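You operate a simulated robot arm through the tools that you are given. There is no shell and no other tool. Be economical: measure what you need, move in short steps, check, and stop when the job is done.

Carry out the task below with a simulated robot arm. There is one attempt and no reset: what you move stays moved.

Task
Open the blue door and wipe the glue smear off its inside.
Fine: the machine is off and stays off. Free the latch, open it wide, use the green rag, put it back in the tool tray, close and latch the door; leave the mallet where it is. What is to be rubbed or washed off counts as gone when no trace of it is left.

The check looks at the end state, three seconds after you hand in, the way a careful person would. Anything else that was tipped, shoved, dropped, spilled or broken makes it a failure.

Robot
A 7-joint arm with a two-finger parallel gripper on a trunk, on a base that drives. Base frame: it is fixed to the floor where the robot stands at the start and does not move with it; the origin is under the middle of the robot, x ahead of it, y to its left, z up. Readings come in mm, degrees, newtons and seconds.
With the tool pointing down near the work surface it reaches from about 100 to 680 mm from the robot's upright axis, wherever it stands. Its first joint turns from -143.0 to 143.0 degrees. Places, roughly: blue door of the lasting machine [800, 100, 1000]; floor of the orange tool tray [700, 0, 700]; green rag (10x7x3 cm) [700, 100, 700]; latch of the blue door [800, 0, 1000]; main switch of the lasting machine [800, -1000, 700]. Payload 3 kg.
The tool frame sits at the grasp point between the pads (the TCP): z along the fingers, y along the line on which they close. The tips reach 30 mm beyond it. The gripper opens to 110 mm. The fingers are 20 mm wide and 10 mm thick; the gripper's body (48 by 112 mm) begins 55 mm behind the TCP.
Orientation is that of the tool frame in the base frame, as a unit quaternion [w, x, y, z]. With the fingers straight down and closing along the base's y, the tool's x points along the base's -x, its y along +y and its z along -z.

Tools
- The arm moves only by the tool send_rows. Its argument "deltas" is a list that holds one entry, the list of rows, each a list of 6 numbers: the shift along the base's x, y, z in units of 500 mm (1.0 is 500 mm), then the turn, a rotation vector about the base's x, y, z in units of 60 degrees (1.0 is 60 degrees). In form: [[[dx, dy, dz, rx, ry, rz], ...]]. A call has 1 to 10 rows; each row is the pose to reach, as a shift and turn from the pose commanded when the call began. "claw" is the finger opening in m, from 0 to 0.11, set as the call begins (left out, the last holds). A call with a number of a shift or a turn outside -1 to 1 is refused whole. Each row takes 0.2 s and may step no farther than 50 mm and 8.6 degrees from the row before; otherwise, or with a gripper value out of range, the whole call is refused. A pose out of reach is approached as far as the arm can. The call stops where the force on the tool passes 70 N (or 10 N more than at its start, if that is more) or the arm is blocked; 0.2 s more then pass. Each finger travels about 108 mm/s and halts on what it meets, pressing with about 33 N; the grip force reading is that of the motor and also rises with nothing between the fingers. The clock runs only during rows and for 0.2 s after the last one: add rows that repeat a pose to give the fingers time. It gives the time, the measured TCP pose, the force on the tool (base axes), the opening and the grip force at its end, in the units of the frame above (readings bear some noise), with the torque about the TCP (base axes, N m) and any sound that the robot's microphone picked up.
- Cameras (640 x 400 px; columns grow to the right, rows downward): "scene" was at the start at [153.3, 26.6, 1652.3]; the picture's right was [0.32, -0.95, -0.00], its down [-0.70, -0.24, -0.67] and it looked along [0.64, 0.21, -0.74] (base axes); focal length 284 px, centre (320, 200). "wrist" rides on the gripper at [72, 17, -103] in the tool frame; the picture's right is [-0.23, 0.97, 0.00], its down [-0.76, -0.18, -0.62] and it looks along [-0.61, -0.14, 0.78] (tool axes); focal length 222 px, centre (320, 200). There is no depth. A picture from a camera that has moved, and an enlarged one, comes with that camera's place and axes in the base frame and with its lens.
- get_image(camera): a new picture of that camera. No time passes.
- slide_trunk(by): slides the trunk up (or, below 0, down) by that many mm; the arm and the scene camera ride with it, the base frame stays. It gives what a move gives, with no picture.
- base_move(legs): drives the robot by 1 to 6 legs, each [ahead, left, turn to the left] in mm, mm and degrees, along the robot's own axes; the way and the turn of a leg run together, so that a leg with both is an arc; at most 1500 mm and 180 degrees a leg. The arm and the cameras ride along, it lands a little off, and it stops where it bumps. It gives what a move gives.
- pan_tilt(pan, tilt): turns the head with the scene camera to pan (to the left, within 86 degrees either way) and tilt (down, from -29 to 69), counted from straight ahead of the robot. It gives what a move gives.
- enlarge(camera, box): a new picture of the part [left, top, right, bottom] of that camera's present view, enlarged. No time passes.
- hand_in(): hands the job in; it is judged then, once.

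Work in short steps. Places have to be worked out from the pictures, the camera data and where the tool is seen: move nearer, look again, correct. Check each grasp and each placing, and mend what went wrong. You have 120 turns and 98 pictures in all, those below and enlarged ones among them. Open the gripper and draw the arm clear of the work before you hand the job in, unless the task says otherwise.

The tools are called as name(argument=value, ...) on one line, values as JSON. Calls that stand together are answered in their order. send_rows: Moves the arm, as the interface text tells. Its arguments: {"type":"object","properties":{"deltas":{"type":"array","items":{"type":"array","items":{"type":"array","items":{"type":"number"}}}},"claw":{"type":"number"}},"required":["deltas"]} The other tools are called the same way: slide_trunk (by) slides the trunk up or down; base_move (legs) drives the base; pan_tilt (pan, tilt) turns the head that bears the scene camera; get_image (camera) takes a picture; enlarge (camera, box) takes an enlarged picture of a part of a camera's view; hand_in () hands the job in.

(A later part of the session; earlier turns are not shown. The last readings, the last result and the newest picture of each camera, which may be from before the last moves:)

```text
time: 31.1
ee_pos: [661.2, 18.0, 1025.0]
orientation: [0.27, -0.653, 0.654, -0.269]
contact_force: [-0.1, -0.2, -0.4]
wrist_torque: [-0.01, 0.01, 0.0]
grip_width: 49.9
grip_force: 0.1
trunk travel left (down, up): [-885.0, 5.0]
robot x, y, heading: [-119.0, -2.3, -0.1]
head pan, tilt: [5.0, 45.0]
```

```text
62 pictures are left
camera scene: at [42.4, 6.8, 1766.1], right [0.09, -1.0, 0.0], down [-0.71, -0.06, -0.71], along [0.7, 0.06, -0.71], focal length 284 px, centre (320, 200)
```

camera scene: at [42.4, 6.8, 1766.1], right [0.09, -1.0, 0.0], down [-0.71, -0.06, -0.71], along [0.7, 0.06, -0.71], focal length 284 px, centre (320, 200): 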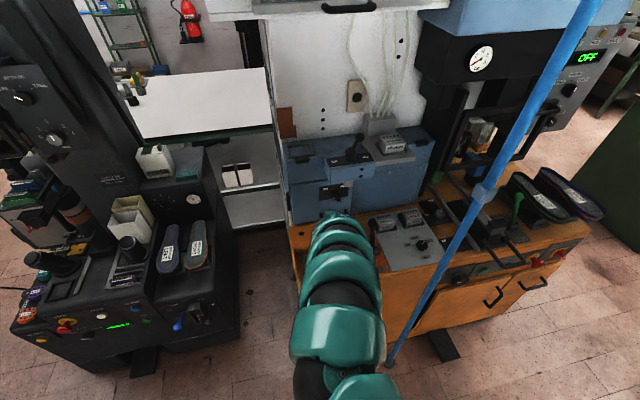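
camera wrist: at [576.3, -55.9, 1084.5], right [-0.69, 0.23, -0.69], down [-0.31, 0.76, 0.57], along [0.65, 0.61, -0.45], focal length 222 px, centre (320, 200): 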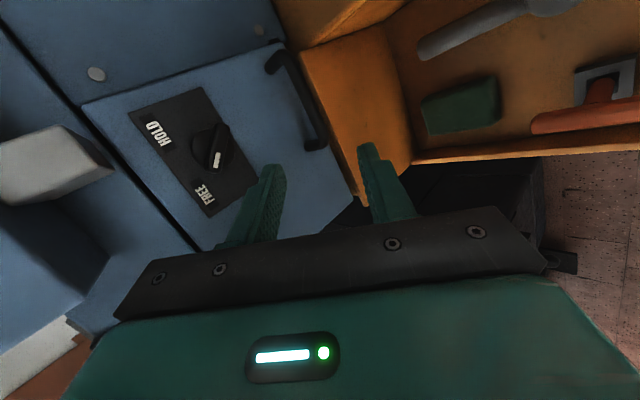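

The handle bar triangulates to about x 785–795, y 15, z 914. I'll approach along the tool axis and look again.

send_rows(deltas=[[[0.05, 0, -0.05, 0, 0, 0], [0.1, 0, -0.1, 0, 0, 0], [0.12, -0.004, -0.12, 0, 0, 0], [0.12, -0.004, -0.12, 0, 0, 0]]])

get_image(camera="wrist")

enlarge(camera="scene", box=[270, 130, 420, 270])

```text
time: 32.1
ee_pos: [722.1, 16.6, 964.9]
orientation: [-0.271, 0.653, -0.653, 0.272]
contact_force: [0.2, -0.3, -0.3]
wrist_torque: [0.03, -0.03, 0.01]
grip_width: 50.1
grip_force: 0.1
trunk travel left (down, up): [-885.0, 5.0]
robot x, y, heading: [-116.1, 1.6, -0.3]
head pan, tilt: [5.0, 45.0]
```

```text
61 pictures are left
camera wrist: at [636.4, -57.8, 1024.3], right [-0.69, 0.23, -0.69], down [-0.32, 0.76, 0.57], along [0.65, 0.61, -0.45], focal length 222 px, centre (320, 200)
```

wrist: 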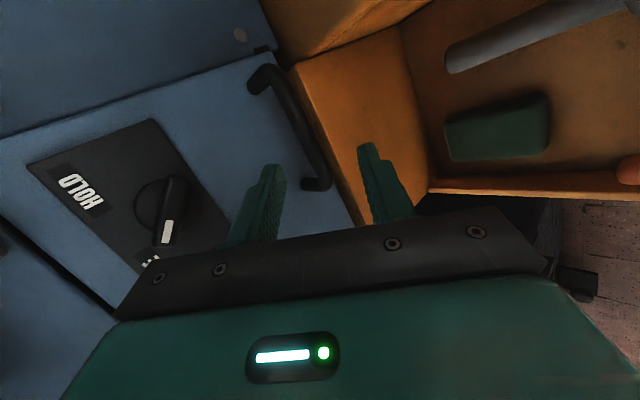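

```text
2.86 times, centred on (345, 200) of scene
camera zoom: at [40.2, 6.7, 1766.3], right [0.09, -1.0, 0.0], down [-0.7, -0.06, -0.71], along [0.7, 0.06, -0.71], focal length 811 px, centre (249, 200)
```

zoom: 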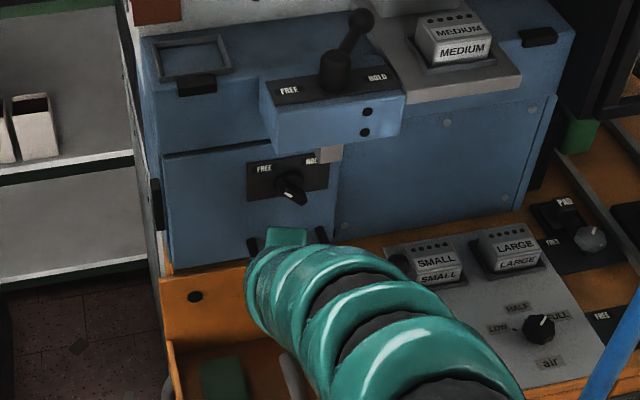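

Combining the views puts the bar's front at about (788, y −30 to 66, 917). I'll shift 9 mm along the closing direction and move down over the bar with the opening at 44 mm.

send_rows(deltas=[[[0.018, 0, 0.018, 0, 0, 0], [0.058, 0, -0.022, 0, 0, 0], [0.098, 0, -0.062, 0, 0, 0], [0.098, 0, -0.062, 0, 0, 0]]], claw=0.044)

get_image(camera="wrist")

```text
time: 33.1
ee_pos: [727.4, 13.9, 970.3]
orientation: [0.271, -0.652, 0.654, -0.272]
contact_force: [0.2, -0.6, 0.5]
wrist_torque: [0.0, 0.0, 0.03]
grip_width: 44.3
grip_force: 0.1
out of reach, approached as far as the arm can: row 2, 3, 4
trunk travel left (down, up): [-885.0, 5.0]
robot x, y, heading: [-120.4, 1.6, -0.2]
head pan, tilt: [5.0, 45.0]
```

```text
59 pictures are left
camera wrist: at [643.3, -60.2, 1029.7], right [-0.69, 0.23, -0.69], down [-0.32, 0.76, 0.57], along [0.66, 0.61, -0.45], focal length 222 px, centre (320, 200)
```

wrist: 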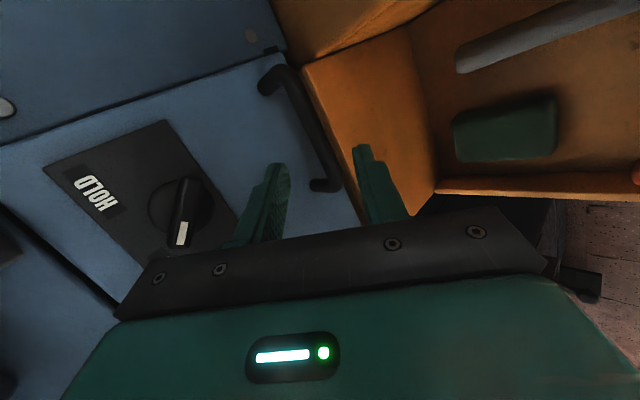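

I've hit the outer limit for this tilt. I'll retract 50 mm, lower a bit and drive the base 85 mm forward.

send_rows(deltas=[[[-0.05, 0, -0.03, 0, 0, 0], [-0.1, 0, -0.06, 0, 0, 0], [-0.12, 0, -0.07, 0, 0, 0], [-0.12, 0, -0.07, 0, 0, 0]]])

base_move(legs=[[85, 0, 0]])

get_image(camera="wrist")

```text
time: 34.1
ee_pos: [665.3, 11.3, 936.8]
orientation: [0.272, -0.653, 0.653, -0.271]
contact_force: [0.3, 0.1, 0.2]
wrist_torque: [0.0, -0.03, -0.01]
grip_width: 44.1
grip_force: 0.1
trunk travel left (down, up): [-885.0, 5.0]
robot x, y, heading: [-123.8, 1.6, -0.1]
head pan, tilt: [5.0, 45.0]
```

```text
time: 35.1
ee_pos: [750.8, 12.6, 935.4]
orientation: [0.272, -0.653, 0.653, -0.271]
contact_force: [-0.8, -0.9, 0.1]
wrist_torque: [-0.03, -0.01, 0.0]
grip_width: 44.1
grip_force: 0.1
trunk travel left (down, up): [-885.0, 5.0]
robot x, y, heading: [-34.3, -0.1, -0.1]
head pan, tilt: [5.0, 45.0]
```

```text
58 pictures are left
camera wrist: at [666.3, -60.8, 996.4], right [-0.69, 0.23, -0.69], down [-0.32, 0.76, 0.57], along [0.65, 0.61, -0.45], focal length 222 px, centre (320, 200)
```

wrist: 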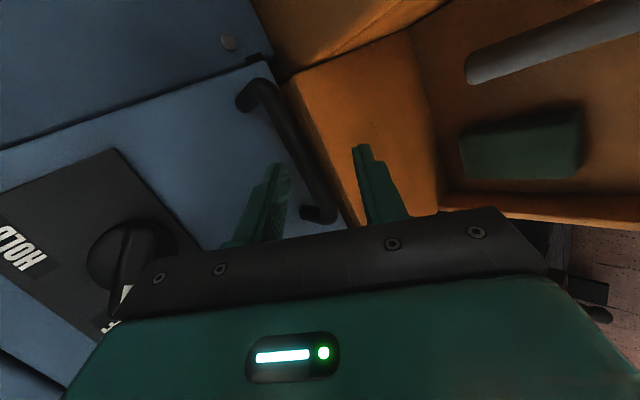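

The bar lies about 15 mm toward the door side of the closing line. I'll shift that way, and also left to y≈38 to keep the hand clear of the knob, then advance.

send_rows(deltas=[[[0.022, 0.04, 0.02, 0, 0, 0], [0.022, 0.052, 0.02, 0, 0, 0], [0.052, 0.052, -0.01, 0, 0, 0], [0.052, 0.052, -0.01, 0, 0, 0]]])

get_image(camera="wrist")

```text
time: 36.0
ee_pos: [766.7, 39.7, 941.9]
orientation: [-0.277, 0.652, -0.651, 0.274]
contact_force: [-63.9, -13.9, 52.8]
wrist_torque: [0.54, -2.36, -0.01]
grip_width: 41.8
grip_force: 0.1
trunk travel left (down, up): [-885.0, 5.0]
robot x, y, heading: [-33.9, -1.8, 0.1]
head pan, tilt: [5.0, 45.0]
stopped in row 4: the force on the tool passed its limit at 87 N (the readings are from after the stop); the commanded pose is now the measured one
```

```text
57 pictures are left
camera wrist: at [680.5, -34.4, 1001.1], right [-0.68, 0.23, -0.7], down [-0.33, 0.76, 0.56], along [0.66, 0.61, -0.44], focal length 222 px, centre (320, 200)
```

wrist: 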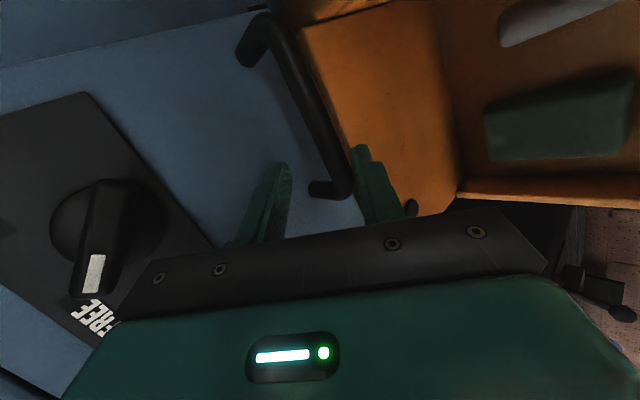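

The front finger's tip hit the bar, so I over-shifted. I'll back off and move 7 mm back along the closing direction.

send_rows(deltas=[[[-0.03, 0, 0.03, 0, 0, 0], [-0.044, 0, 0.016, 0, 0, 0], [-0.044, 0, 0.016, 0, 0, 0]]], claw=0.05)

get_image(camera="wrist")

enlarge(camera="scene", box=[270, 130, 420, 270])

```text
time: 36.9
ee_pos: [754.5, 41.7, 940.9]
orientation: [-0.272, 0.653, -0.652, 0.271]
contact_force: [-0.1, -0.1, -0.2]
wrist_torque: [-0.01, 0.01, -0.03]
grip_width: 49.9
grip_force: 0.0
trunk travel left (down, up): [-885.0, 5.0]
robot x, y, heading: [-33.7, -0.2, -0.0]
head pan, tilt: [5.0, 45.0]
```

```text
56 pictures are left
camera wrist: at [670.6, -32.3, 999.5], right [-0.69, 0.22, -0.69], down [-0.32, 0.76, 0.57], along [0.65, 0.61, -0.45], focal length 222 px, centre (320, 200)
```

wrist: 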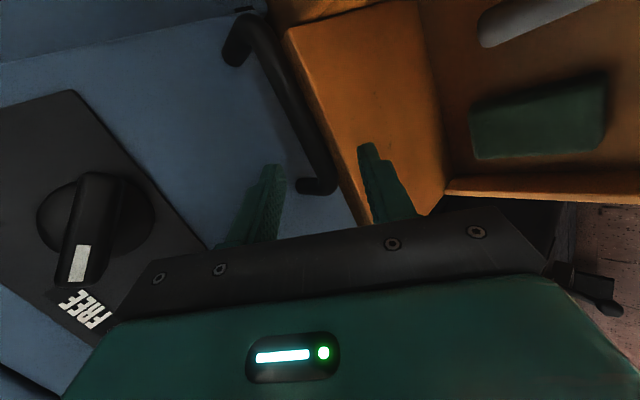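

```text
2.86 times, centred on (345, 200) of scene
camera zoom: at [126.4, 8.4, 1766.0], right [0.09, -1.0, 0.0], down [-0.71, -0.06, -0.71], along [0.7, 0.06, -0.71], focal length 811 px, centre (249, 200)
```

zoom: 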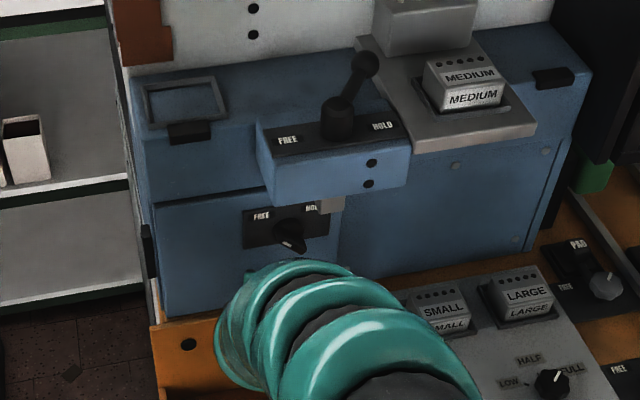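

The bar is now centred between the fingers and about 45 mm ahead of the TCP. I'll advance 35 mm along the tool axis.

send_rows(deltas=[[[0.025, 0, -0.02, 0, 0, 0], [0.052, 0, -0.046, 0, 0, 0], [0.052, 0, -0.046, 0, 0, 0]]])

get_image(camera="wrist")

```text
time: 37.5
ee_pos: [764.0, 40.9, 932.2]
orientation: [-0.278, 0.654, -0.646, 0.278]
contact_force: [-80.7, -16.9, 59.4]
wrist_torque: [0.58, -2.74, 0.01]
grip_width: 43.3
grip_force: 0.1
trunk travel left (down, up): [-885.0, 5.0]
robot x, y, heading: [-40.1, -0.3, -0.1]
head pan, tilt: [5.0, 45.0]
stopped in row 3: the force on the tool passed its limit at 76 N (the readings are from after the stop); the commanded pose is now the measured one
```

```text
54 pictures are left
camera wrist: at [679.5, -32.9, 990.6], right [-0.68, 0.22, -0.7], down [-0.33, 0.76, 0.56], along [0.66, 0.61, -0.44], focal length 222 px, centre (320, 200)
```

wrist: 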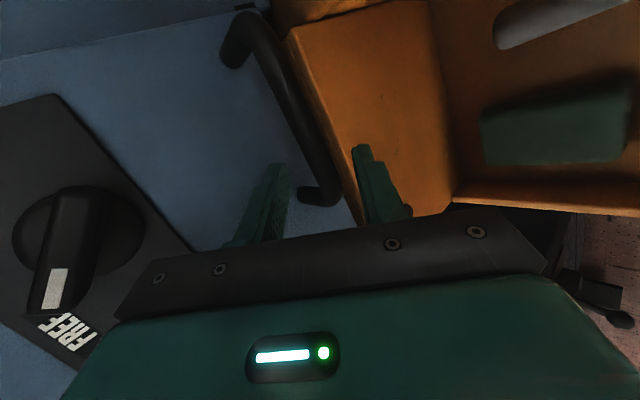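

The torque shows the rear finger touching the door face (x≈808), so the gap is too tight for a 45° approach. I'll back off and go horizontal, gripping the bar from above and below.

send_rows(deltas=[[[-0.04, 0, 0.03, 0, 0, 0], [-0.1, 0, 0.03, 0, -0.13, 0], [-0.11, 0, 0.02, 0, -0.26, 0], [-0.11, 0, 0.0, 0, -0.39, 0], [-0.11, 0, -0.02, 0, -0.52, 0], [-0.11, 0, -0.036, 0, -0.65, 0], [-0.11, 0, -0.036, 0, -0.74, 0], [-0.11, 0, -0.036, 0, -0.74, 0]]])

get_image(camera="wrist")

```text
time: 39.3
ee_pos: [701.8, 52.8, 920.3]
orientation: [-0.499, 0.503, -0.496, 0.501]
contact_force: [1.1, 0.4, 0.3]
wrist_torque: [0.01, -0.02, 0.02]
grip_width: 50.2
grip_force: 0.0
out of reach, approached as far as the arm can: row 6, 7, 8
trunk travel left (down, up): [-885.0, 5.0]
robot x, y, heading: [-37.2, 2.2, 0.1]
head pan, tilt: [5.0, 45.0]
```

```text
53 pictures are left
camera wrist: at [598.4, -21.9, 903.8], right [0.0, 0.22, -0.98], down [-0.63, 0.76, 0.17], along [0.78, 0.61, 0.14], focal length 222 px, centre (320, 200)
```

wrist: 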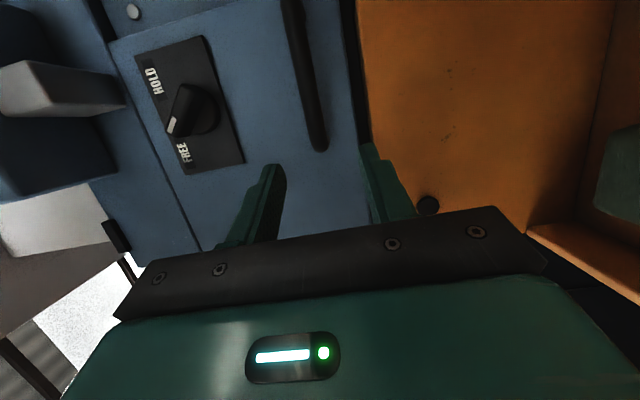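

The bar lies about 5 mm above the tool axis, at z≈925. I'll move to y≈28, z≈924 and advance to straddle it.

send_rows(deltas=[[[0.0, -0.05, 0.008, 0, 0, 0], [0.06, -0.05, 0.008, 0, 0, 0], [0.12, -0.05, 0.008, 0, 0, 0], [0.12, -0.05, 0.008, 0, 0, 0]]])

get_image(camera="wrist")

```text
time: 40.3
ee_pos: [741.6, 31.5, 944.2]
orientation: [-0.495, 0.506, -0.499, 0.5]
contact_force: [-6.4, -2.6, -12.8]
wrist_torque: [-0.06, 0.58, -0.07]
grip_width: 56.7
grip_force: 6.6
out of reach, approached as far as the arm can: row 2, 3, 4
trunk travel left (down, up): [-885.0, 5.0]
robot x, y, heading: [-37.6, -4.8, -0.1]
head pan, tilt: [5.0, 45.0]
```

```text
52 pictures are left
camera wrist: at [639.7, -43.5, 927.4], right [-0.01, 0.22, -0.98], down [-0.62, 0.76, 0.17], along [0.78, 0.61, 0.13], focal length 222 px, centre (320, 200)
```

wrist: 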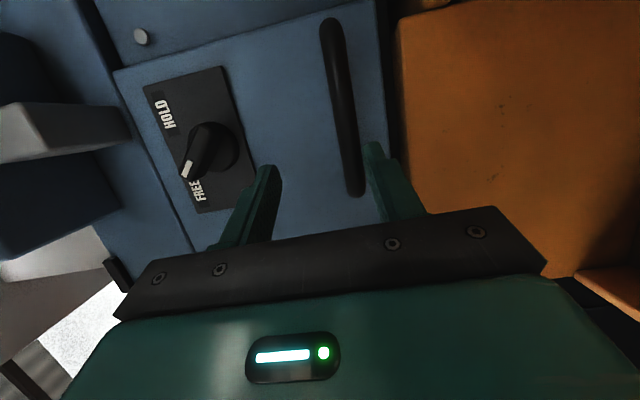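

The arm is at a reach limit with the trunk this high. I'll back off, lower the trunk again and re-raise the tool relative to it.

send_rows(deltas=[[[0.0, 0, -0.016, 0, 0, 0], [-0.08, 0, -0.016, 0, 0, 0], [-0.12, 0, 0.04, 0, 0, 0], [-0.12, 0, 0.1, 0, 0, 0]]])

slide_trunk(by=-150)

```text
time: 41.3
ee_pos: [679.4, 43.7, 1000.6]
orientation: [-0.502, 0.509, -0.49, 0.498]
contact_force: [1.2, -4.0, 1.3]
wrist_torque: [0.01, 0.06, 0.34]
grip_width: 50.1
grip_force: 0.1
out of reach, approached as far as the arm can: row 1
trunk travel left (down, up): [-885.0, 5.0]
robot x, y, heading: [-33.6, -0.3, -0.3]
head pan, tilt: [5.0, 45.0]
```

```text
time: 43.0
ee_pos: [682.2, 30.0, 848.3]
orientation: [-0.498, 0.504, -0.497, 0.502]
contact_force: [-0.2, -0.8, 0.1]
wrist_torque: [-0.04, 0.03, -0.01]
grip_width: 50.3
grip_force: 0.1
trunk travel left (down, up): [-735.0, 155.0]
robot x, y, heading: [-37.0, 1.2, -0.1]
head pan, tilt: [5.0, 45.0]
```

Now I'll raise the tool back to handle height at the same distance.

send_rows(deltas=[[[0, 0, 0.08, 0, 0, 0], [0.0, 0, 0.154, 0, 0, 0], [0.04, 0, 0.154, 0, 0, 0], [0.04, 0, 0.154, 0, 0, 0]]])

get_image(camera="wrist")

```text
time: 44.0
ee_pos: [708.1, 32.4, 921.9]
orientation: [-0.498, 0.504, -0.496, 0.502]
contact_force: [-0.4, 0.1, -0.4]
wrist_torque: [0.01, 0.01, -0.01]
grip_width: 50.2
grip_force: 0.2
out of reach, approached as far as the arm can: row 2, 3, 4
trunk travel left (down, up): [-735.0, 155.0]
robot x, y, heading: [-37.0, -2.7, 0.2]
head pan, tilt: [5.0, 45.0]
```

```text
51 pictures are left
camera wrist: at [604.3, -41.9, 903.8], right [0.0, 0.22, -0.98], down [-0.63, 0.76, 0.17], along [0.78, 0.61, 0.14], focal length 222 px, centre (320, 200)
```

wrist: 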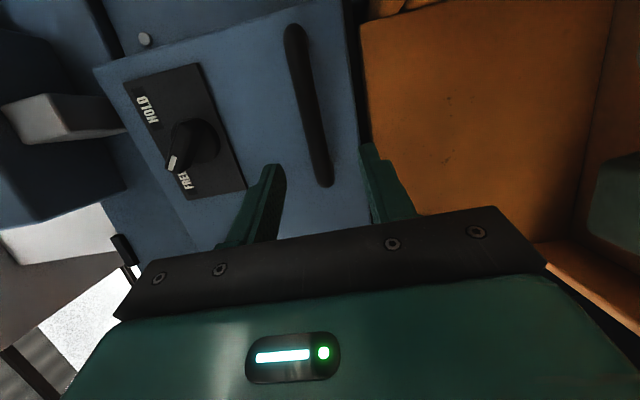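

This is at the inner limit now, so advancing should be fine. I go forward to straddle the bar, with the axis at z≈924.

send_rows(deltas=[[[0.05, 0, 0.004, 0, 0, 0], [0.1, 0, 0.004, 0, 0, 0], [0.13, 0, 0.004, 0, 0, 0], [0.13, 0, 0.004, 0, 0, 0]]])

get_image(camera="wrist")

```text
time: 45.0
ee_pos: [771.7, 33.5, 923.7]
orientation: [-0.498, 0.505, -0.497, 0.5]
contact_force: [0.4, 0.6, 0.5]
wrist_torque: [0.0, 0.01, 0.01]
grip_width: 50.0
grip_force: 0.0
trunk travel left (down, up): [-735.0, 155.0]
robot x, y, heading: [-33.9, 2.6, 0.2]
head pan, tilt: [5.0, 45.0]
```

```text
50 pictures are left
camera wrist: at [669.7, -40.7, 905.7], right [0.0, 0.22, -0.98], down [-0.63, 0.76, 0.17], along [0.78, 0.61, 0.13], focal length 222 px, centre (320, 200)
```

wrist: 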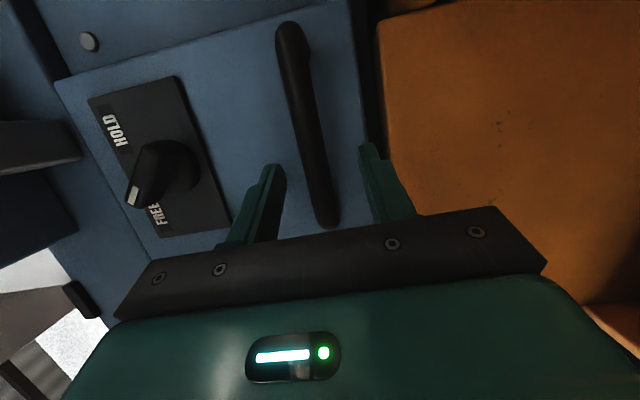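

The bar is between the fingers. I'll close on it.

send_rows(deltas=[[[0, 0, 0, 0, 0, 0], [0, 0, 0, 0, 0, 0], [0, 0, 0, 0, 0, 0], [0, 0, 0, 0, 0, 0]]], claw=0.0)

```text
time: 46.0
ee_pos: [773.8, 34.0, 921.7]
orientation: [-0.497, 0.505, -0.497, 0.501]
contact_force: [-2.3, 0.6, -4.9]
wrist_torque: [0.48, 0.14, 0.31]
grip_width: 13.8
grip_force: 45.0
trunk travel left (down, up): [-735.0, 155.0]
robot x, y, heading: [-35.3, -2.2, 0.1]
head pan, tilt: [5.0, 45.0]
```

It's gripped at 13.8 mm. I'll pull along the hinge arc for about 20°, taking the hinge near (815, 187), and watch the force.

send_rows(deltas=[[[-0.025, 0.007, 0, 0, 0, -0.08], [-0.052, 0.019, 0, 0, 0, -0.167], [-0.077, 0.033, 0, 0, 0, -0.25], [-0.1, 0.047, 0, 0, 0, -0.333], [-0.1, 0.047, 0, 0, 0, -0.333]]])

get_image(camera="scene")

```text
time: 47.2
ee_pos: [722.0, 48.3, 923.1]
orientation: [0.4, -0.407, 0.581, -0.58]
contact_force: [-14.9, -39.0, -7.0]
wrist_torque: [0.96, -0.04, -0.47]
grip_width: 14.1
grip_force: 45.7
trunk travel left (down, up): [-735.0, 155.0]
robot x, y, heading: [-37.9, 1.6, -0.0]
head pan, tilt: [5.0, 45.0]
```

```text
49 pictures are left
camera scene: at [122.0, 1.6, 1616.4], right [0.09, -1.0, 0.0], down [-0.7, -0.06, -0.71], along [0.7, 0.06, -0.71], focal length 284 px, centre (320, 200)
```

scene: 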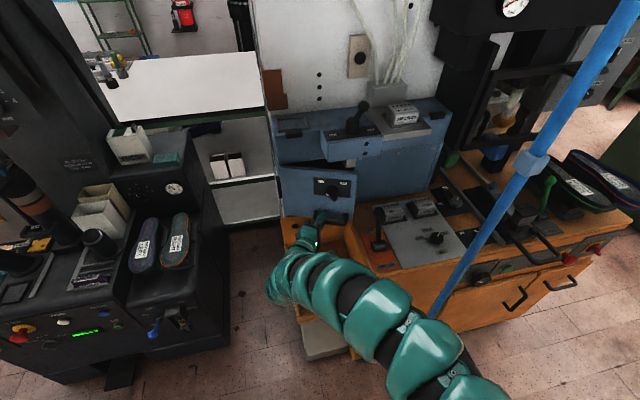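

The door swings open. The readings fit a hinge near (790, 189). I'll carry on the arc by moving the base (back and left), then rotate the hand to follow.

base_move(legs=[[-24, 10, 0], [-20, 16, 0]])

send_rows(deltas=[[[0, 0, 0, 0, 0, -0.14], [0, 0, 0, 0, 0, -0.28], [0, 0, 0, 0, 0, -0.3]]])

```text
time: 48.5
ee_pos: [678.0, 89.3, 921.4]
orientation: [-0.405, 0.413, -0.575, 0.579]
contact_force: [-3.2, 11.2, -12.0]
wrist_torque: [0.53, -0.32, 1.27]
grip_width: 13.9
grip_force: 44.7
trunk travel left (down, up): [-735.0, 155.0]
robot x, y, heading: [-77.3, 27.1, -0.2]
head pan, tilt: [5.0, 45.0]
```

```text
time: 49.3
ee_pos: [674.8, 79.8, 922.1]
orientation: [0.309, -0.323, 0.634, -0.631]
contact_force: [30.9, 30.3, -38.9]
wrist_torque: [0.93, -0.46, 0.17]
grip_width: 13.9
grip_force: 44.4
out of reach, approached as far as the arm can: row 2, 3
trunk travel left (down, up): [-735.0, 155.0]
robot x, y, heading: [-80.9, 25.2, 0.1]
head pan, tilt: [5.0, 45.0]
```

The door should be about 40° open. I'll release the handle, back away along the hand's axis, and look.

send_rows(deltas=[[[0, 0, 0, 0, 0, 0], [0, 0, 0, 0, 0, 0], [0, 0, 0, 0, 0, 0]]], claw=0.06)

base_move(legs=[[-100, 60, 0]])

get_image(camera="scene")

get_image(camera="wrist")

```text
time: 50.1
ee_pos: [671.2, 73.6, 930.3]
orientation: [-0.311, 0.317, -0.633, 0.634]
contact_force: [-0.4, 0.3, 0.0]
wrist_torque: [-0.05, 0.0, 0.02]
grip_width: 60.0
grip_force: 0.1
trunk travel left (down, up): [-735.0, 155.0]
robot x, y, heading: [-82.3, 24.3, 0.0]
head pan, tilt: [5.0, 45.0]
```

```text
time: 51.3
ee_pos: [568.2, 132.8, 931.5]
orientation: [-0.311, 0.317, -0.632, 0.635]
contact_force: [-0.9, 0.0, -0.8]
wrist_torque: [0.02, -0.01, -0.03]
grip_width: 60.1
grip_force: 0.1
trunk travel left (down, up): [-735.0, 155.0]
robot x, y, heading: [-182.0, 89.5, 0.0]
head pan, tilt: [5.0, 45.0]
```

```text
48 pictures are left
camera scene: at [-23.7, 95.9, 1616.5], right [0.09, -1.0, 0.0], down [-0.7, -0.06, -0.71], along [0.71, 0.06, -0.71], focal length 284 px, centre (320, 200)
```

scene: 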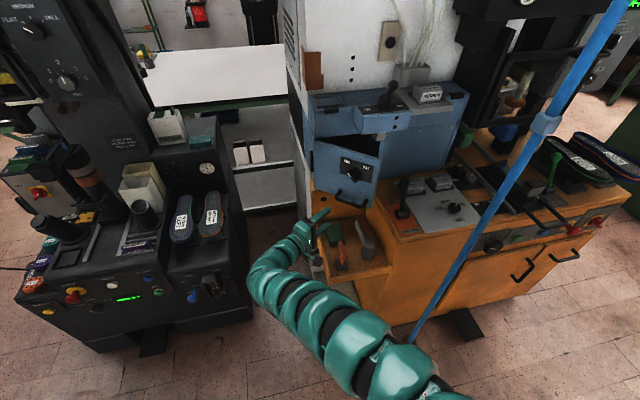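

```text
47 pictures are left
camera wrist: at [442.8, 138.3, 913.8], right [0.13, 0.17, -0.98], down [-0.03, 0.98, 0.17], along [0.99, 0.01, 0.13], focal length 222 px, centre (320, 200)
```

wrist: 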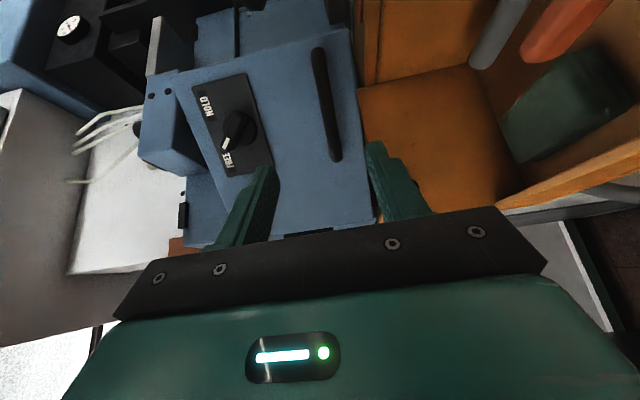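

The door is roughly 40° open with its free edge near (653, 10). I'll close the fingers, go around to the right of that edge facing forward, and then push the inside face to the left.

base_move(legs=[[-30, -90, 0]])

send_rows(deltas=[[[0, -0.03, 0.03, 0, 0, 0.13], [0, -0.08, 0.06, 0, 0, 0.26], [0, -0.13, 0.09, 0, 0, 0.39], [0, -0.18, 0.12, 0, 0, 0.52], [0, -0.23, 0.14, 0, 0, 0.62], [0, -0.25, 0.14, 0, 0, 0.62]]], claw=0.0)

get_image(camera="scene")

get_image(camera="wrist")

```text
time: 52.4
ee_pos: [538.0, 45.6, 931.0]
orientation: [0.31, -0.316, 0.634, -0.634]
contact_force: [-0.1, 0.1, -0.5]
wrist_torque: [-0.03, 0.02, 0.01]
grip_width: 60.0
grip_force: 0.1
trunk travel left (down, up): [-735.0, 155.0]
robot x, y, heading: [-211.9, 3.7, -0.3]
head pan, tilt: [5.0, 45.0]
```

```text
time: 53.8
ee_pos: [595.8, -66.6, 955.7]
orientation: [-0.497, 0.502, -0.499, 0.502]
contact_force: [-0.2, -0.4, -0.3]
wrist_torque: [-0.01, -0.01, 0.0]
grip_width: 0.0
grip_force: 32.7
out of reach, approached as far as the arm can: row 3, 4, 5, 6
trunk travel left (down, up): [-735.0, 155.0]
robot x, y, heading: [-218.6, -3.0, -0.1]
head pan, tilt: [5.0, 45.0]
```

```text
46 pictures are left
camera scene: at [-52.6, 6.8, 1616.2], right [0.09, -1.0, 0.0], down [-0.7, -0.06, -0.71], along [0.7, 0.06, -0.71], focal length 284 px, centre (320, 200)
```

scene: 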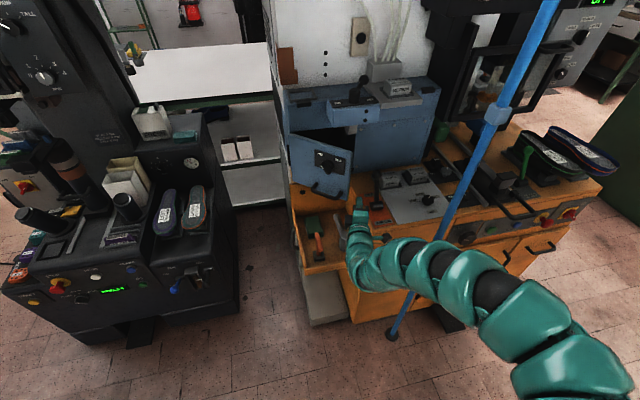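

```text
45 pictures are left
camera wrist: at [492.6, -139.1, 938.1], right [0.0, 0.22, -0.98], down [-0.62, 0.76, 0.17], along [0.78, 0.61, 0.13], focal length 222 px, centre (320, 200)
```

wrist: 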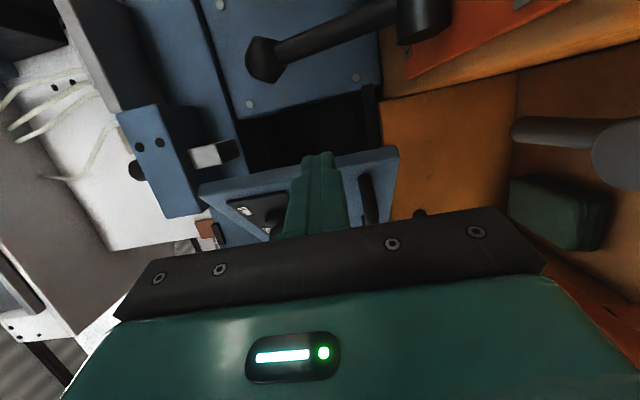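

The elbow bulges right toward the post, so I'll leave the base and only extend the arm. I put the fingertips past the door's free edge on its inside, ready to push left.

send_rows(deltas=[[[0.05, 0, 0.03, 0, 0, 0], [0.1, 0, 0.06, 0, 0, 0], [0.16, 0, 0.09, 0, 0, 0], [0.18, 0.01, 0.09, 0, 0, 0], [0.18, 0.01, 0.09, 0, 0, 0]]])

get_image(camera="wrist")

get_image(camera="scene")

```text
time: 55.0
ee_pos: [686.0, -57.0, 999.7]
orientation: [-0.497, 0.502, -0.499, 0.502]
contact_force: [-0.2, -0.8, 0.2]
wrist_torque: [-0.01, 0.02, 0.02]
grip_width: 0.1
grip_force: 32.9
trunk travel left (down, up): [-735.0, 155.0]
robot x, y, heading: [-211.3, 0.4, 0.1]
head pan, tilt: [5.0, 45.0]
```

```text
44 pictures are left
camera wrist: at [582.1, -131.0, 982.9], right [0.0, 0.22, -0.98], down [-0.62, 0.76, 0.17], along [0.78, 0.61, 0.13], focal length 222 px, centre (320, 200)
```

wrist: 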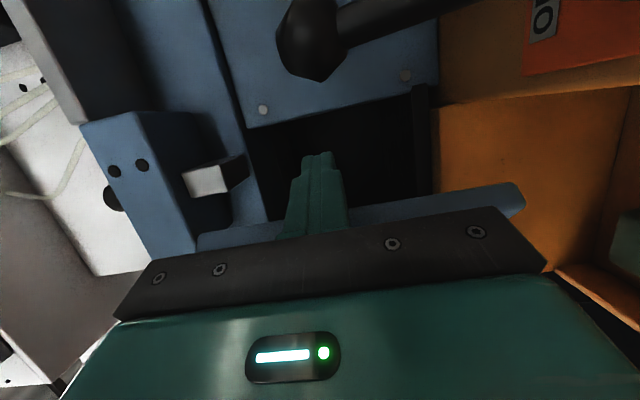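

```text
43 pictures are left
camera scene: at [-53.1, 7.8, 1616.3], right [0.09, -1.0, 0.0], down [-0.7, -0.06, -0.71], along [0.7, 0.06, -0.71], focal length 284 px, centre (320, 200)
```

scene: 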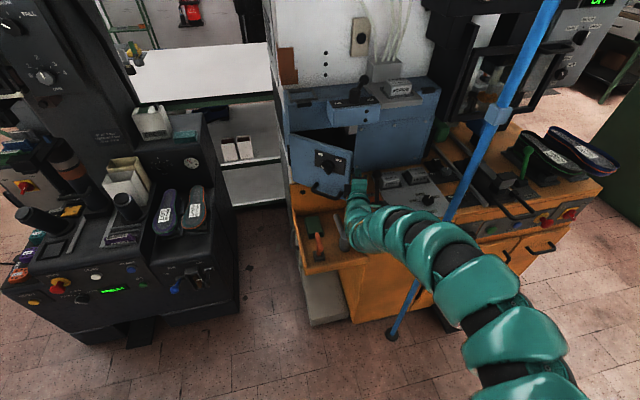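

The fingertips are past the free edge on the inside. I'll sweep left along the arc to push the door to about 100°.

send_rows(deltas=[[[-0.012, 0.08, 0, 0, 0, 0], [-0.03, 0.13, 0, 0, 0, 0], [-0.07, 0.18, 0, 0, 0, 0], [-0.11, 0.224, 0, 0, 0, 0], [-0.13, 0.27, 0, 0, 0, 0.06], [-0.15, 0.32, 0, 0, 0, 0.12], [-0.17, 0.37, 0, 0, 0, 0.2], [-0.178, 0.45, 0, 0, 0, 0.28], [-0.178, 0.52, 0, 0, 0, 0.34]]])

get_image(camera="scene")

get_image(camera="wrist")

```text
time: 55.5
ee_pos: [676.6, -40.8, 996.1]
orientation: [0.482, -0.49, 0.516, -0.512]
contact_force: [-8.3, -20.7, 6.2]
wrist_torque: [0.04, -0.28, -0.01]
grip_width: 0.0
grip_force: 32.9
trunk travel left (down, up): [-735.0, 155.0]
robot x, y, heading: [-213.1, -1.3, -0.3]
head pan, tilt: [5.0, 45.0]
stopped in row 2: the force on the tool passed its limit at 78 N (the readings are from after the stop); the commanded pose is now the measured one
```

```text
42 pictures are left
camera scene: at [-53.3, 8.0, 1616.4], right [0.08, -1.0, 0.0], down [-0.71, -0.06, -0.71], along [0.7, 0.05, -0.71], focal length 284 px, centre (320, 200)
```

scene: 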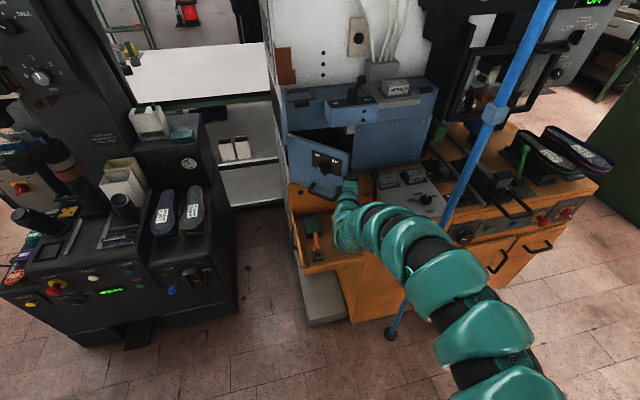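

```text
41 pictures are left
camera wrist: at [570.0, -108.7, 979.4], right [0.0, 0.22, -0.98], down [-0.58, 0.8, 0.18], along [0.82, 0.56, 0.13], focal length 222 px, centre (320, 200)
```

wrist: 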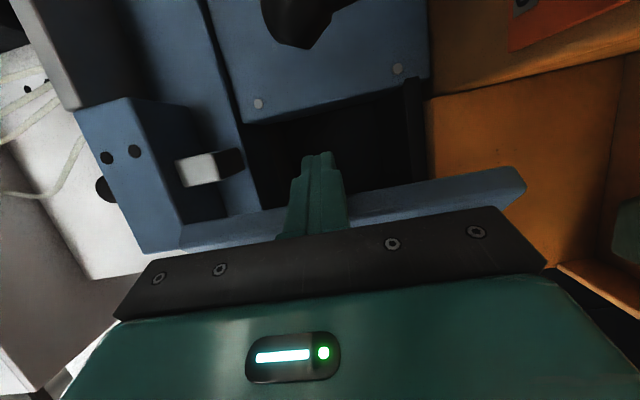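

It stopped on a sharp contact, likely just from speed. I'll push more slowly.

send_rows(deltas=[[[0, 0.012, 0, 0, 0, 0], [0, 0.03, 0, 0, 0, 0], [-0.006, 0.048, 0, 0, 0, 0], [-0.016, 0.066, 0, 0, 0, 0], [-0.028, 0.084, 0, 0, 0, 0], [-0.042, 0.102, 0, 0, 0, 0], [-0.056, 0.12, 0, 0, 0, 0], [-0.07, 0.14, 0, 0, 0, 0], [-0.084, 0.16, 0, 0, 0, 0], [-0.094, 0.18, 0, 0, 0, 0]]])

get_image(camera="scene")

```text
time: 56.3
ee_pos: [676.7, -40.6, 994.6]
orientation: [0.474, -0.481, 0.525, -0.519]
contact_force: [-9.9, -20.6, 6.4]
wrist_torque: [0.16, -0.29, 0.02]
grip_width: 0.1
grip_force: 33.1
trunk travel left (down, up): [-735.0, 155.0]
robot x, y, heading: [-213.2, -1.0, -0.7]
head pan, tilt: [5.0, 45.0]
stopped in row 3: the force on the tool passed its limit at 75 N (the readings are from after the stop); the commanded pose is now the measured one
```

```text
40 pictures are left
camera scene: at [-54.7, 5.9, 1616.6], right [0.07, -1.0, 0.0], down [-0.7, -0.05, -0.71], along [0.71, 0.05, -0.71], focal length 284 px, centre (320, 200)
```

scene: 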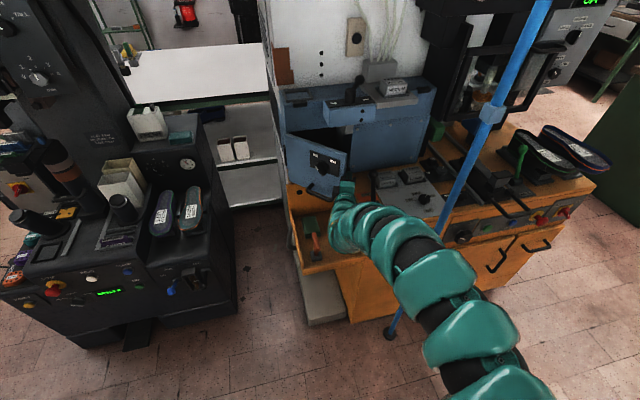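

It's jamming: pushing straight left on the edge relies on slip. I'll back off, yaw the fingers about 30° so they hook behind the edge, and then pull along the tangent.

send_rows(deltas=[[[0, -0.05, 0, 0, 0, 0], [0.03, -0.06, 0, 0, 0, 0.14], [0.05, -0.05, 0, 0, 0, 0.28], [0.05, -0.04, 0, 0, 0, 0.42], [0.05, -0.03, 0, 0, 0, 0.5], [0.035, -0.01, 0, 0, 0, 0.5]]])

send_rows(deltas=[[[-0.02, 0.012, 0, 0, 0, 0], [-0.04, 0.025, 0, 0, 0, 0], [-0.06, 0.039, 0, 0, 0, 0], [-0.08, 0.054, 0, 0, 0, 0], [-0.1, 0.07, 0, 0, 0, 0], [-0.12, 0.088, 0, 0, 0, 0], [-0.138, 0.106, 0, 0, 0, 0], [-0.156, 0.126, 0, 0, 0, 0], [-0.17, 0.146, 0, 0, 0, 0], [-0.184, 0.168, 0, 0, 0, 0]]])

get_image(camera="scene")

```text
time: 57.7
ee_pos: [691.7, -35.5, 994.9]
orientation: [-0.594, 0.605, -0.377, 0.373]
contact_force: [-0.1, -0.2, 0.8]
wrist_torque: [-0.03, -0.03, 0.01]
grip_width: 0.0
grip_force: 33.4
trunk travel left (down, up): [-735.0, 155.0]
robot x, y, heading: [-211.9, 0.2, -0.5]
head pan, tilt: [5.0, 45.0]
```

```text
time: 59.9
ee_pos: [600.9, 48.4, 994.1]
orientation: [-0.593, 0.605, -0.378, 0.373]
contact_force: [0.8, -0.8, -0.3]
wrist_torque: [0.0, 0.0, 0.01]
grip_width: 0.1
grip_force: 33.0
trunk travel left (down, up): [-735.0, 155.0]
robot x, y, heading: [-213.0, 2.1, -0.6]
head pan, tilt: [5.0, 45.0]
```

```text
39 pictures are left
camera scene: at [-54.0, 5.0, 1616.3], right [0.08, -1.0, 0.0], down [-0.71, -0.05, -0.71], along [0.71, 0.05, -0.71], focal length 284 px, centre (320, 200)
```

scene: 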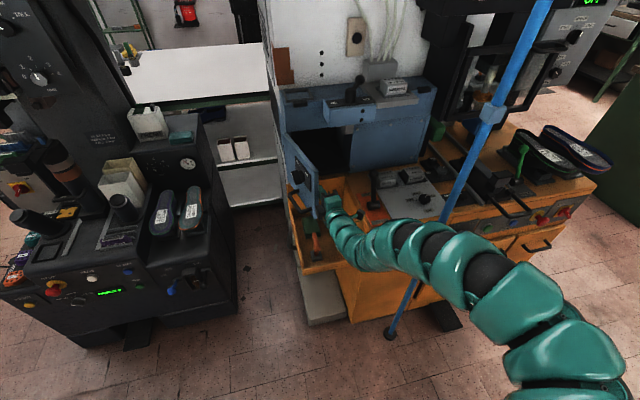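

The door is about 70° open now. I'll carry on pushing left.

send_rows(deltas=[[[-0.01, 0.03, 0, 0, 0, 0], [-0.02, 0.06, 0, 0, 0, 0], [-0.03, 0.1, 0, 0, 0, 0], [-0.04, 0.14, 0, 0, 0, 0], [-0.05, 0.18, 0, 0, 0, 0], [-0.055, 0.22, 0, 0, 0, 0], [-0.055, 0.26, 0, 0, 0, 0], [-0.05, 0.3, 0, 0, 0, 0], [-0.04, 0.34, 0, 0, 0, 0]]])

get_image(camera="scene")

get_image(camera="wrist")

```text
time: 61.9
ee_pos: [579.8, 213.0, 994.8]
orientation: [-0.594, 0.603, -0.379, 0.374]
contact_force: [-15.5, -17.7, -0.4]
wrist_torque: [0.03, -0.03, -0.07]
grip_width: 0.0
grip_force: 33.6
trunk travel left (down, up): [-735.0, 155.0]
robot x, y, heading: [-212.5, -2.3, -1.0]
head pan, tilt: [5.0, 45.0]
```

```text
38 pictures are left
camera scene: at [-56.1, 1.1, 1616.5], right [0.07, -1.0, 0.0], down [-0.7, -0.05, -0.71], along [0.71, 0.05, -0.71], focal length 284 px, centre (320, 200)
```

scene: 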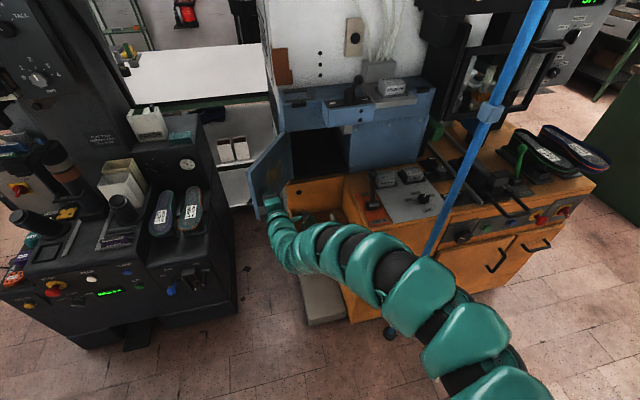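

```text
37 pictures are left
camera wrist: at [517.8, 101.8, 978.3], right [-0.11, 0.2, -0.97], down [-0.89, 0.42, 0.19], along [0.44, 0.89, 0.13], focal length 222 px, centre (320, 200)
```

wrist: 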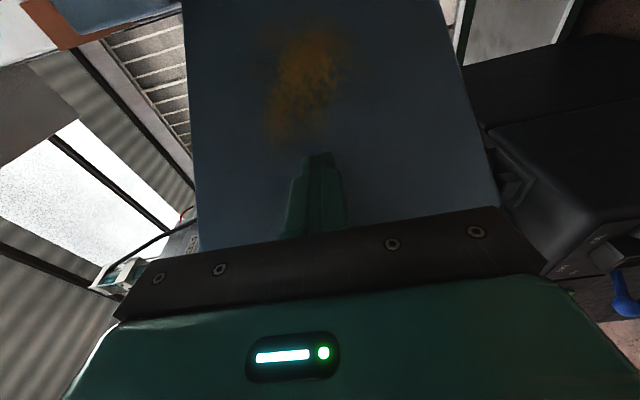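

The door is open to about 110° and the orange-brown smear is visible on its inside, around x 630–705 and z 960–1030. Next I'll retract from the door and reorient toward tool-down to fetch the rag.

send_rows(deltas=[[[-0.02, -0.06, 0.02, 0, 0, -0.08], [-0.05, -0.13, 0.04, 0, 0, -0.2], [-0.08, -0.2, 0.06, 0, 0, -0.32], [-0.1, -0.26, 0.08, 0, 0, -0.41], [-0.12, -0.3, 0.1, 0, 0, -0.41]]], claw=0.05)

send_rows(deltas=[[[-0.02, 0, 0.02, 0, 0.13, 0], [-0.06, 0, 0.03, 0, 0.26, 0], [-0.1, 0, 0.03, 0, 0.39, 0], [-0.14, 0, 0.03, 0, 0.52, 0], [-0.17, 0, 0.03, 0, 0.65, 0], [-0.2, 0, 0.03, 0, 0.78, 0], [-0.22, 0, 0.02, 0, 0.9, 0]]])

```text
time: 63.1
ee_pos: [561.4, 106.2, 1013.1]
orientation: [-0.5, 0.509, -0.498, 0.492]
contact_force: [0.6, -0.6, 0.2]
wrist_torque: [0.0, 0.02, -0.01]
grip_width: 50.1
grip_force: 0.1
out of reach, approached as far as the arm can: row 3, 4, 5
trunk travel left (down, up): [-735.0, 155.0]
robot x, y, heading: [-212.4, -0.1, -0.5]
head pan, tilt: [5.0, 45.0]
```

```text
time: 64.7
ee_pos: [506.8, 159.1, 927.3]
orientation: [0.239, -0.669, 0.67, -0.217]
contact_force: [-0.2, -0.4, -0.6]
wrist_torque: [0.01, 0.0, 0.03]
grip_width: 50.0
grip_force: 0.2
out of reach, approached as far as the arm can: row 1, 2, 3, 4, 5, 6, 7
trunk travel left (down, up): [-735.0, 155.0]
robot x, y, heading: [-214.3, -1.4, -1.1]
head pan, tilt: [5.0, 45.0]
```

It's halfway tilted. I'll raise the trunk for room and continue to tool-down.

slide_trunk(by=140)

send_rows(deltas=[[[-0.02, -0.02, -0.03, 0, 0.13, 0], [-0.04, -0.04, -0.06, 0, 0.26, 0], [-0.06, -0.06, -0.09, 0, 0.39, 0], [-0.08, -0.08, -0.12, 0, 0.52, 0], [-0.1, -0.1, -0.14, 0, 0.62, 0]]])

send_rows(deltas=[[[0, 0, 0, 0, 0, -0.14], [0, 0, 0, 0, 0, -0.28], [0, 0, 0, 0, 0, -0.42], [0, 0, 0, 0, 0, -0.56], [0, 0, 0, 0, 0, -0.7], [0, 0, 0, 0, 0, -0.84], [0, 0, 0, 0, 0, -0.98]]])

```text
time: 66.4
ee_pos: [505.2, 158.0, 1066.4]
orientation: [0.239, -0.669, 0.67, -0.218]
contact_force: [0.2, -0.8, 0.3]
wrist_torque: [0.05, 0.02, -0.01]
grip_width: 50.1
grip_force: 0.1
trunk travel left (down, up): [-875.0, 15.0]
robot x, y, heading: [-215.5, -0.8, -0.9]
head pan, tilt: [5.0, 45.0]
```

```text
time: 67.6
ee_pos: [468.3, 143.8, 1032.0]
orientation: [0.223, -0.669, 0.682, -0.192]
contact_force: [-0.1, -0.5, -0.1]
wrist_torque: [0.0, 0.02, 0.01]
grip_width: 50.0
grip_force: 0.0
out of reach, approached as far as the arm can: row 1, 2, 3, 4, 5
trunk travel left (down, up): [-875.0, 15.0]
robot x, y, heading: [-210.7, -0.6, -0.9]
head pan, tilt: [5.0, 45.0]
```

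```text
time: 69.2
ee_pos: [467.3, 145.1, 1035.5]
orientation: [0.1, -0.247, 0.923, -0.276]
contact_force: [0.1, 0.6, -0.4]
wrist_torque: [-0.04, 0.02, 0.04]
grip_width: 49.9
grip_force: 0.0
trunk travel left (down, up): [-875.0, 15.0]
robot x, y, heading: [-212.5, -3.4, -0.7]
head pan, tilt: [5.0, 45.0]
```

I'll finish the rotation to straight down (the start orientation) and lower a bit.

send_rows(deltas=[[[0, -0.01, -0.02, 0.09, 0.033, -0.081], [0, -0.02, -0.04, 0.18, 0.065, -0.161], [0, -0.03, -0.06, 0.27, 0.098, -0.242], [0, -0.04, -0.08, 0.361, 0.131, -0.323], [0, -0.05, -0.1, 0.451, 0.163, -0.403], [0, -0.06, -0.12, 0.541, 0.196, -0.484], [0, -0.06, -0.12, 0.541, 0.196, -0.484]]], claw=0.11)

get_image(camera="wrist")

get_image(camera="scene")

```text
time: 70.8
ee_pos: [461.6, 108.2, 984.2]
orientation: [0.01, -0.022, 0.999, -0.025]
contact_force: [-0.3, -0.5, 0.1]
wrist_torque: [0.03, 0.01, 0.02]
grip_width: 110.0
grip_force: 0.1
out of reach, approached as far as the arm can: row 5, 6, 7
trunk travel left (down, up): [-875.0, 15.0]
robot x, y, heading: [-212.6, -4.0, -0.8]
head pan, tilt: [5.0, 45.0]
```

```text
36 pictures are left
camera wrist: at [387.6, 124.8, 1083.4], right [0.18, 0.98, -0.05], down [0.76, -0.11, 0.64], along [0.63, -0.15, -0.76], focal length 222 px, centre (320, 200)
```

wrist: 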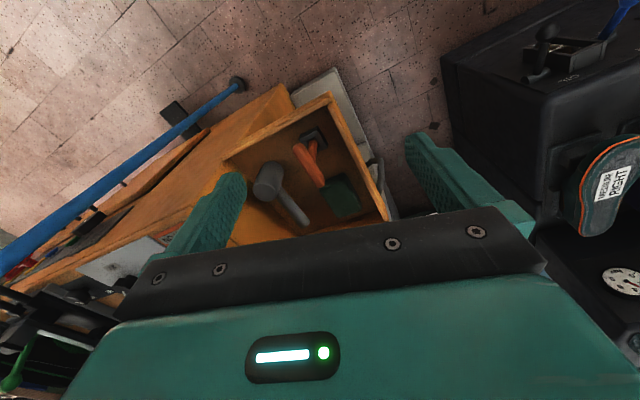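

```text
35 pictures are left
camera scene: at [-54.0, 3.8, 1756.3], right [0.07, -1.0, 0.0], down [-0.71, -0.05, -0.71], along [0.71, 0.05, -0.71], focal length 284 px, centre (320, 200)
```

scene: 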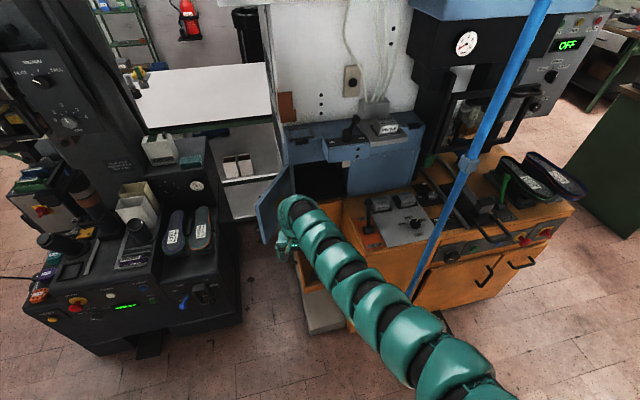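

Orientation is down and the door stays open. I'll drive the base 200 mm forward to put the hand near the rag, keeping it high.

base_move(legs=[[200, 0, 0.8]])

get_image(camera="wrist")

```text
time: 72.4
ee_pos: [664.7, 114.2, 983.0]
orientation: [0.008, -0.027, 0.999, -0.026]
contact_force: [0.4, -0.2, 0.1]
wrist_torque: [0.01, 0.02, 0.02]
grip_width: 110.1
grip_force: 0.1
trunk travel left (down, up): [-875.0, 15.0]
robot x, y, heading: [-10.1, -1.8, -0.1]
head pan, tilt: [5.0, 45.0]
```

```text
34 pictures are left
camera wrist: at [590.0, 130.5, 1082.6], right [0.17, 0.98, -0.05], down [0.76, -0.1, 0.64], along [0.63, -0.15, -0.76], focal length 222 px, centre (320, 200)
```

wrist: 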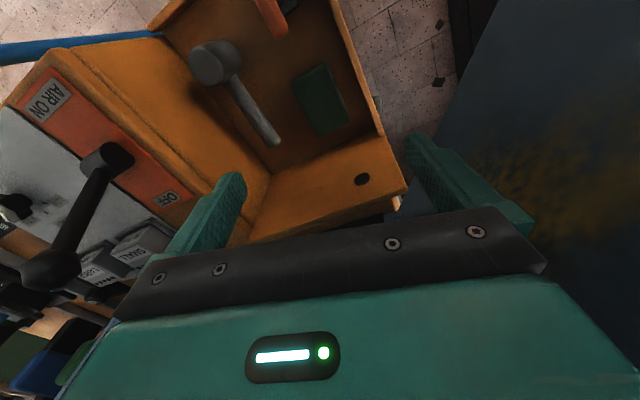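

The tray, and the whole machine with it, is yawed about 15°, and the rag is aligned with it at about (690, 100). I'll drive 40 mm nearer, then lower with the gripper yawed 16° and opened 92 mm.

base_move(legs=[[40, 0, 0]])

send_rows(deltas=[[[0, 0, -0.05, 0.016, 0.007, 0.07], [-0.01, -0.01, -0.12, 0.032, 0.015, 0.14], [-0.03, -0.03, -0.2, 0.047, 0.022, 0.215], [-0.03, -0.03, -0.28, 0.047, 0.022, 0.215], [-0.03, -0.03, -0.32, 0.047, 0.022, 0.215], [-0.03, -0.03, -0.32, 0.047, 0.022, 0.215]]], claw=0.092)

get_image(camera="wrist")

```text
time: 73.3
ee_pos: [705.2, 114.2, 981.2]
orientation: [0.009, -0.028, 0.999, -0.025]
contact_force: [1.1, -1.3, 0.1]
wrist_torque: [-0.04, 0.04, -0.01]
grip_width: 110.1
grip_force: 0.1
trunk travel left (down, up): [-875.0, 15.0]
robot x, y, heading: [27.3, -4.3, -0.1]
head pan, tilt: [5.0, 45.0]
```

```text
time: 74.7
ee_pos: [672.8, 72.7, 867.6]
orientation: [0.001, -0.14, 0.99, 0.0]
contact_force: [-0.2, -0.4, 0.1]
wrist_torque: [-0.02, -0.03, 0.04]
grip_width: 92.0
grip_force: 0.0
out of reach, approached as far as the arm can: row 1, 2, 3, 4, 5, 6
trunk travel left (down, up): [-875.0, 15.0]
robot x, y, heading: [28.5, -3.6, 0.1]
head pan, tilt: [5.0, 45.0]
```

```text
33 pictures are left
camera wrist: at [597.9, 67.2, 968.9], right [-0.05, 1.0, 0.0], down [0.78, 0.04, 0.62], along [0.62, 0.03, -0.78], focal length 222 px, centre (320, 200)
```

wrist: 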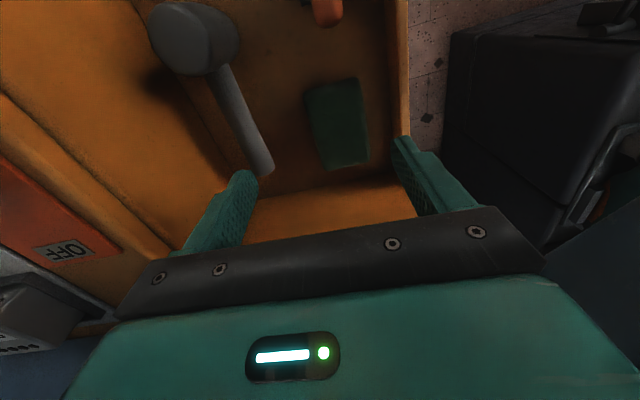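

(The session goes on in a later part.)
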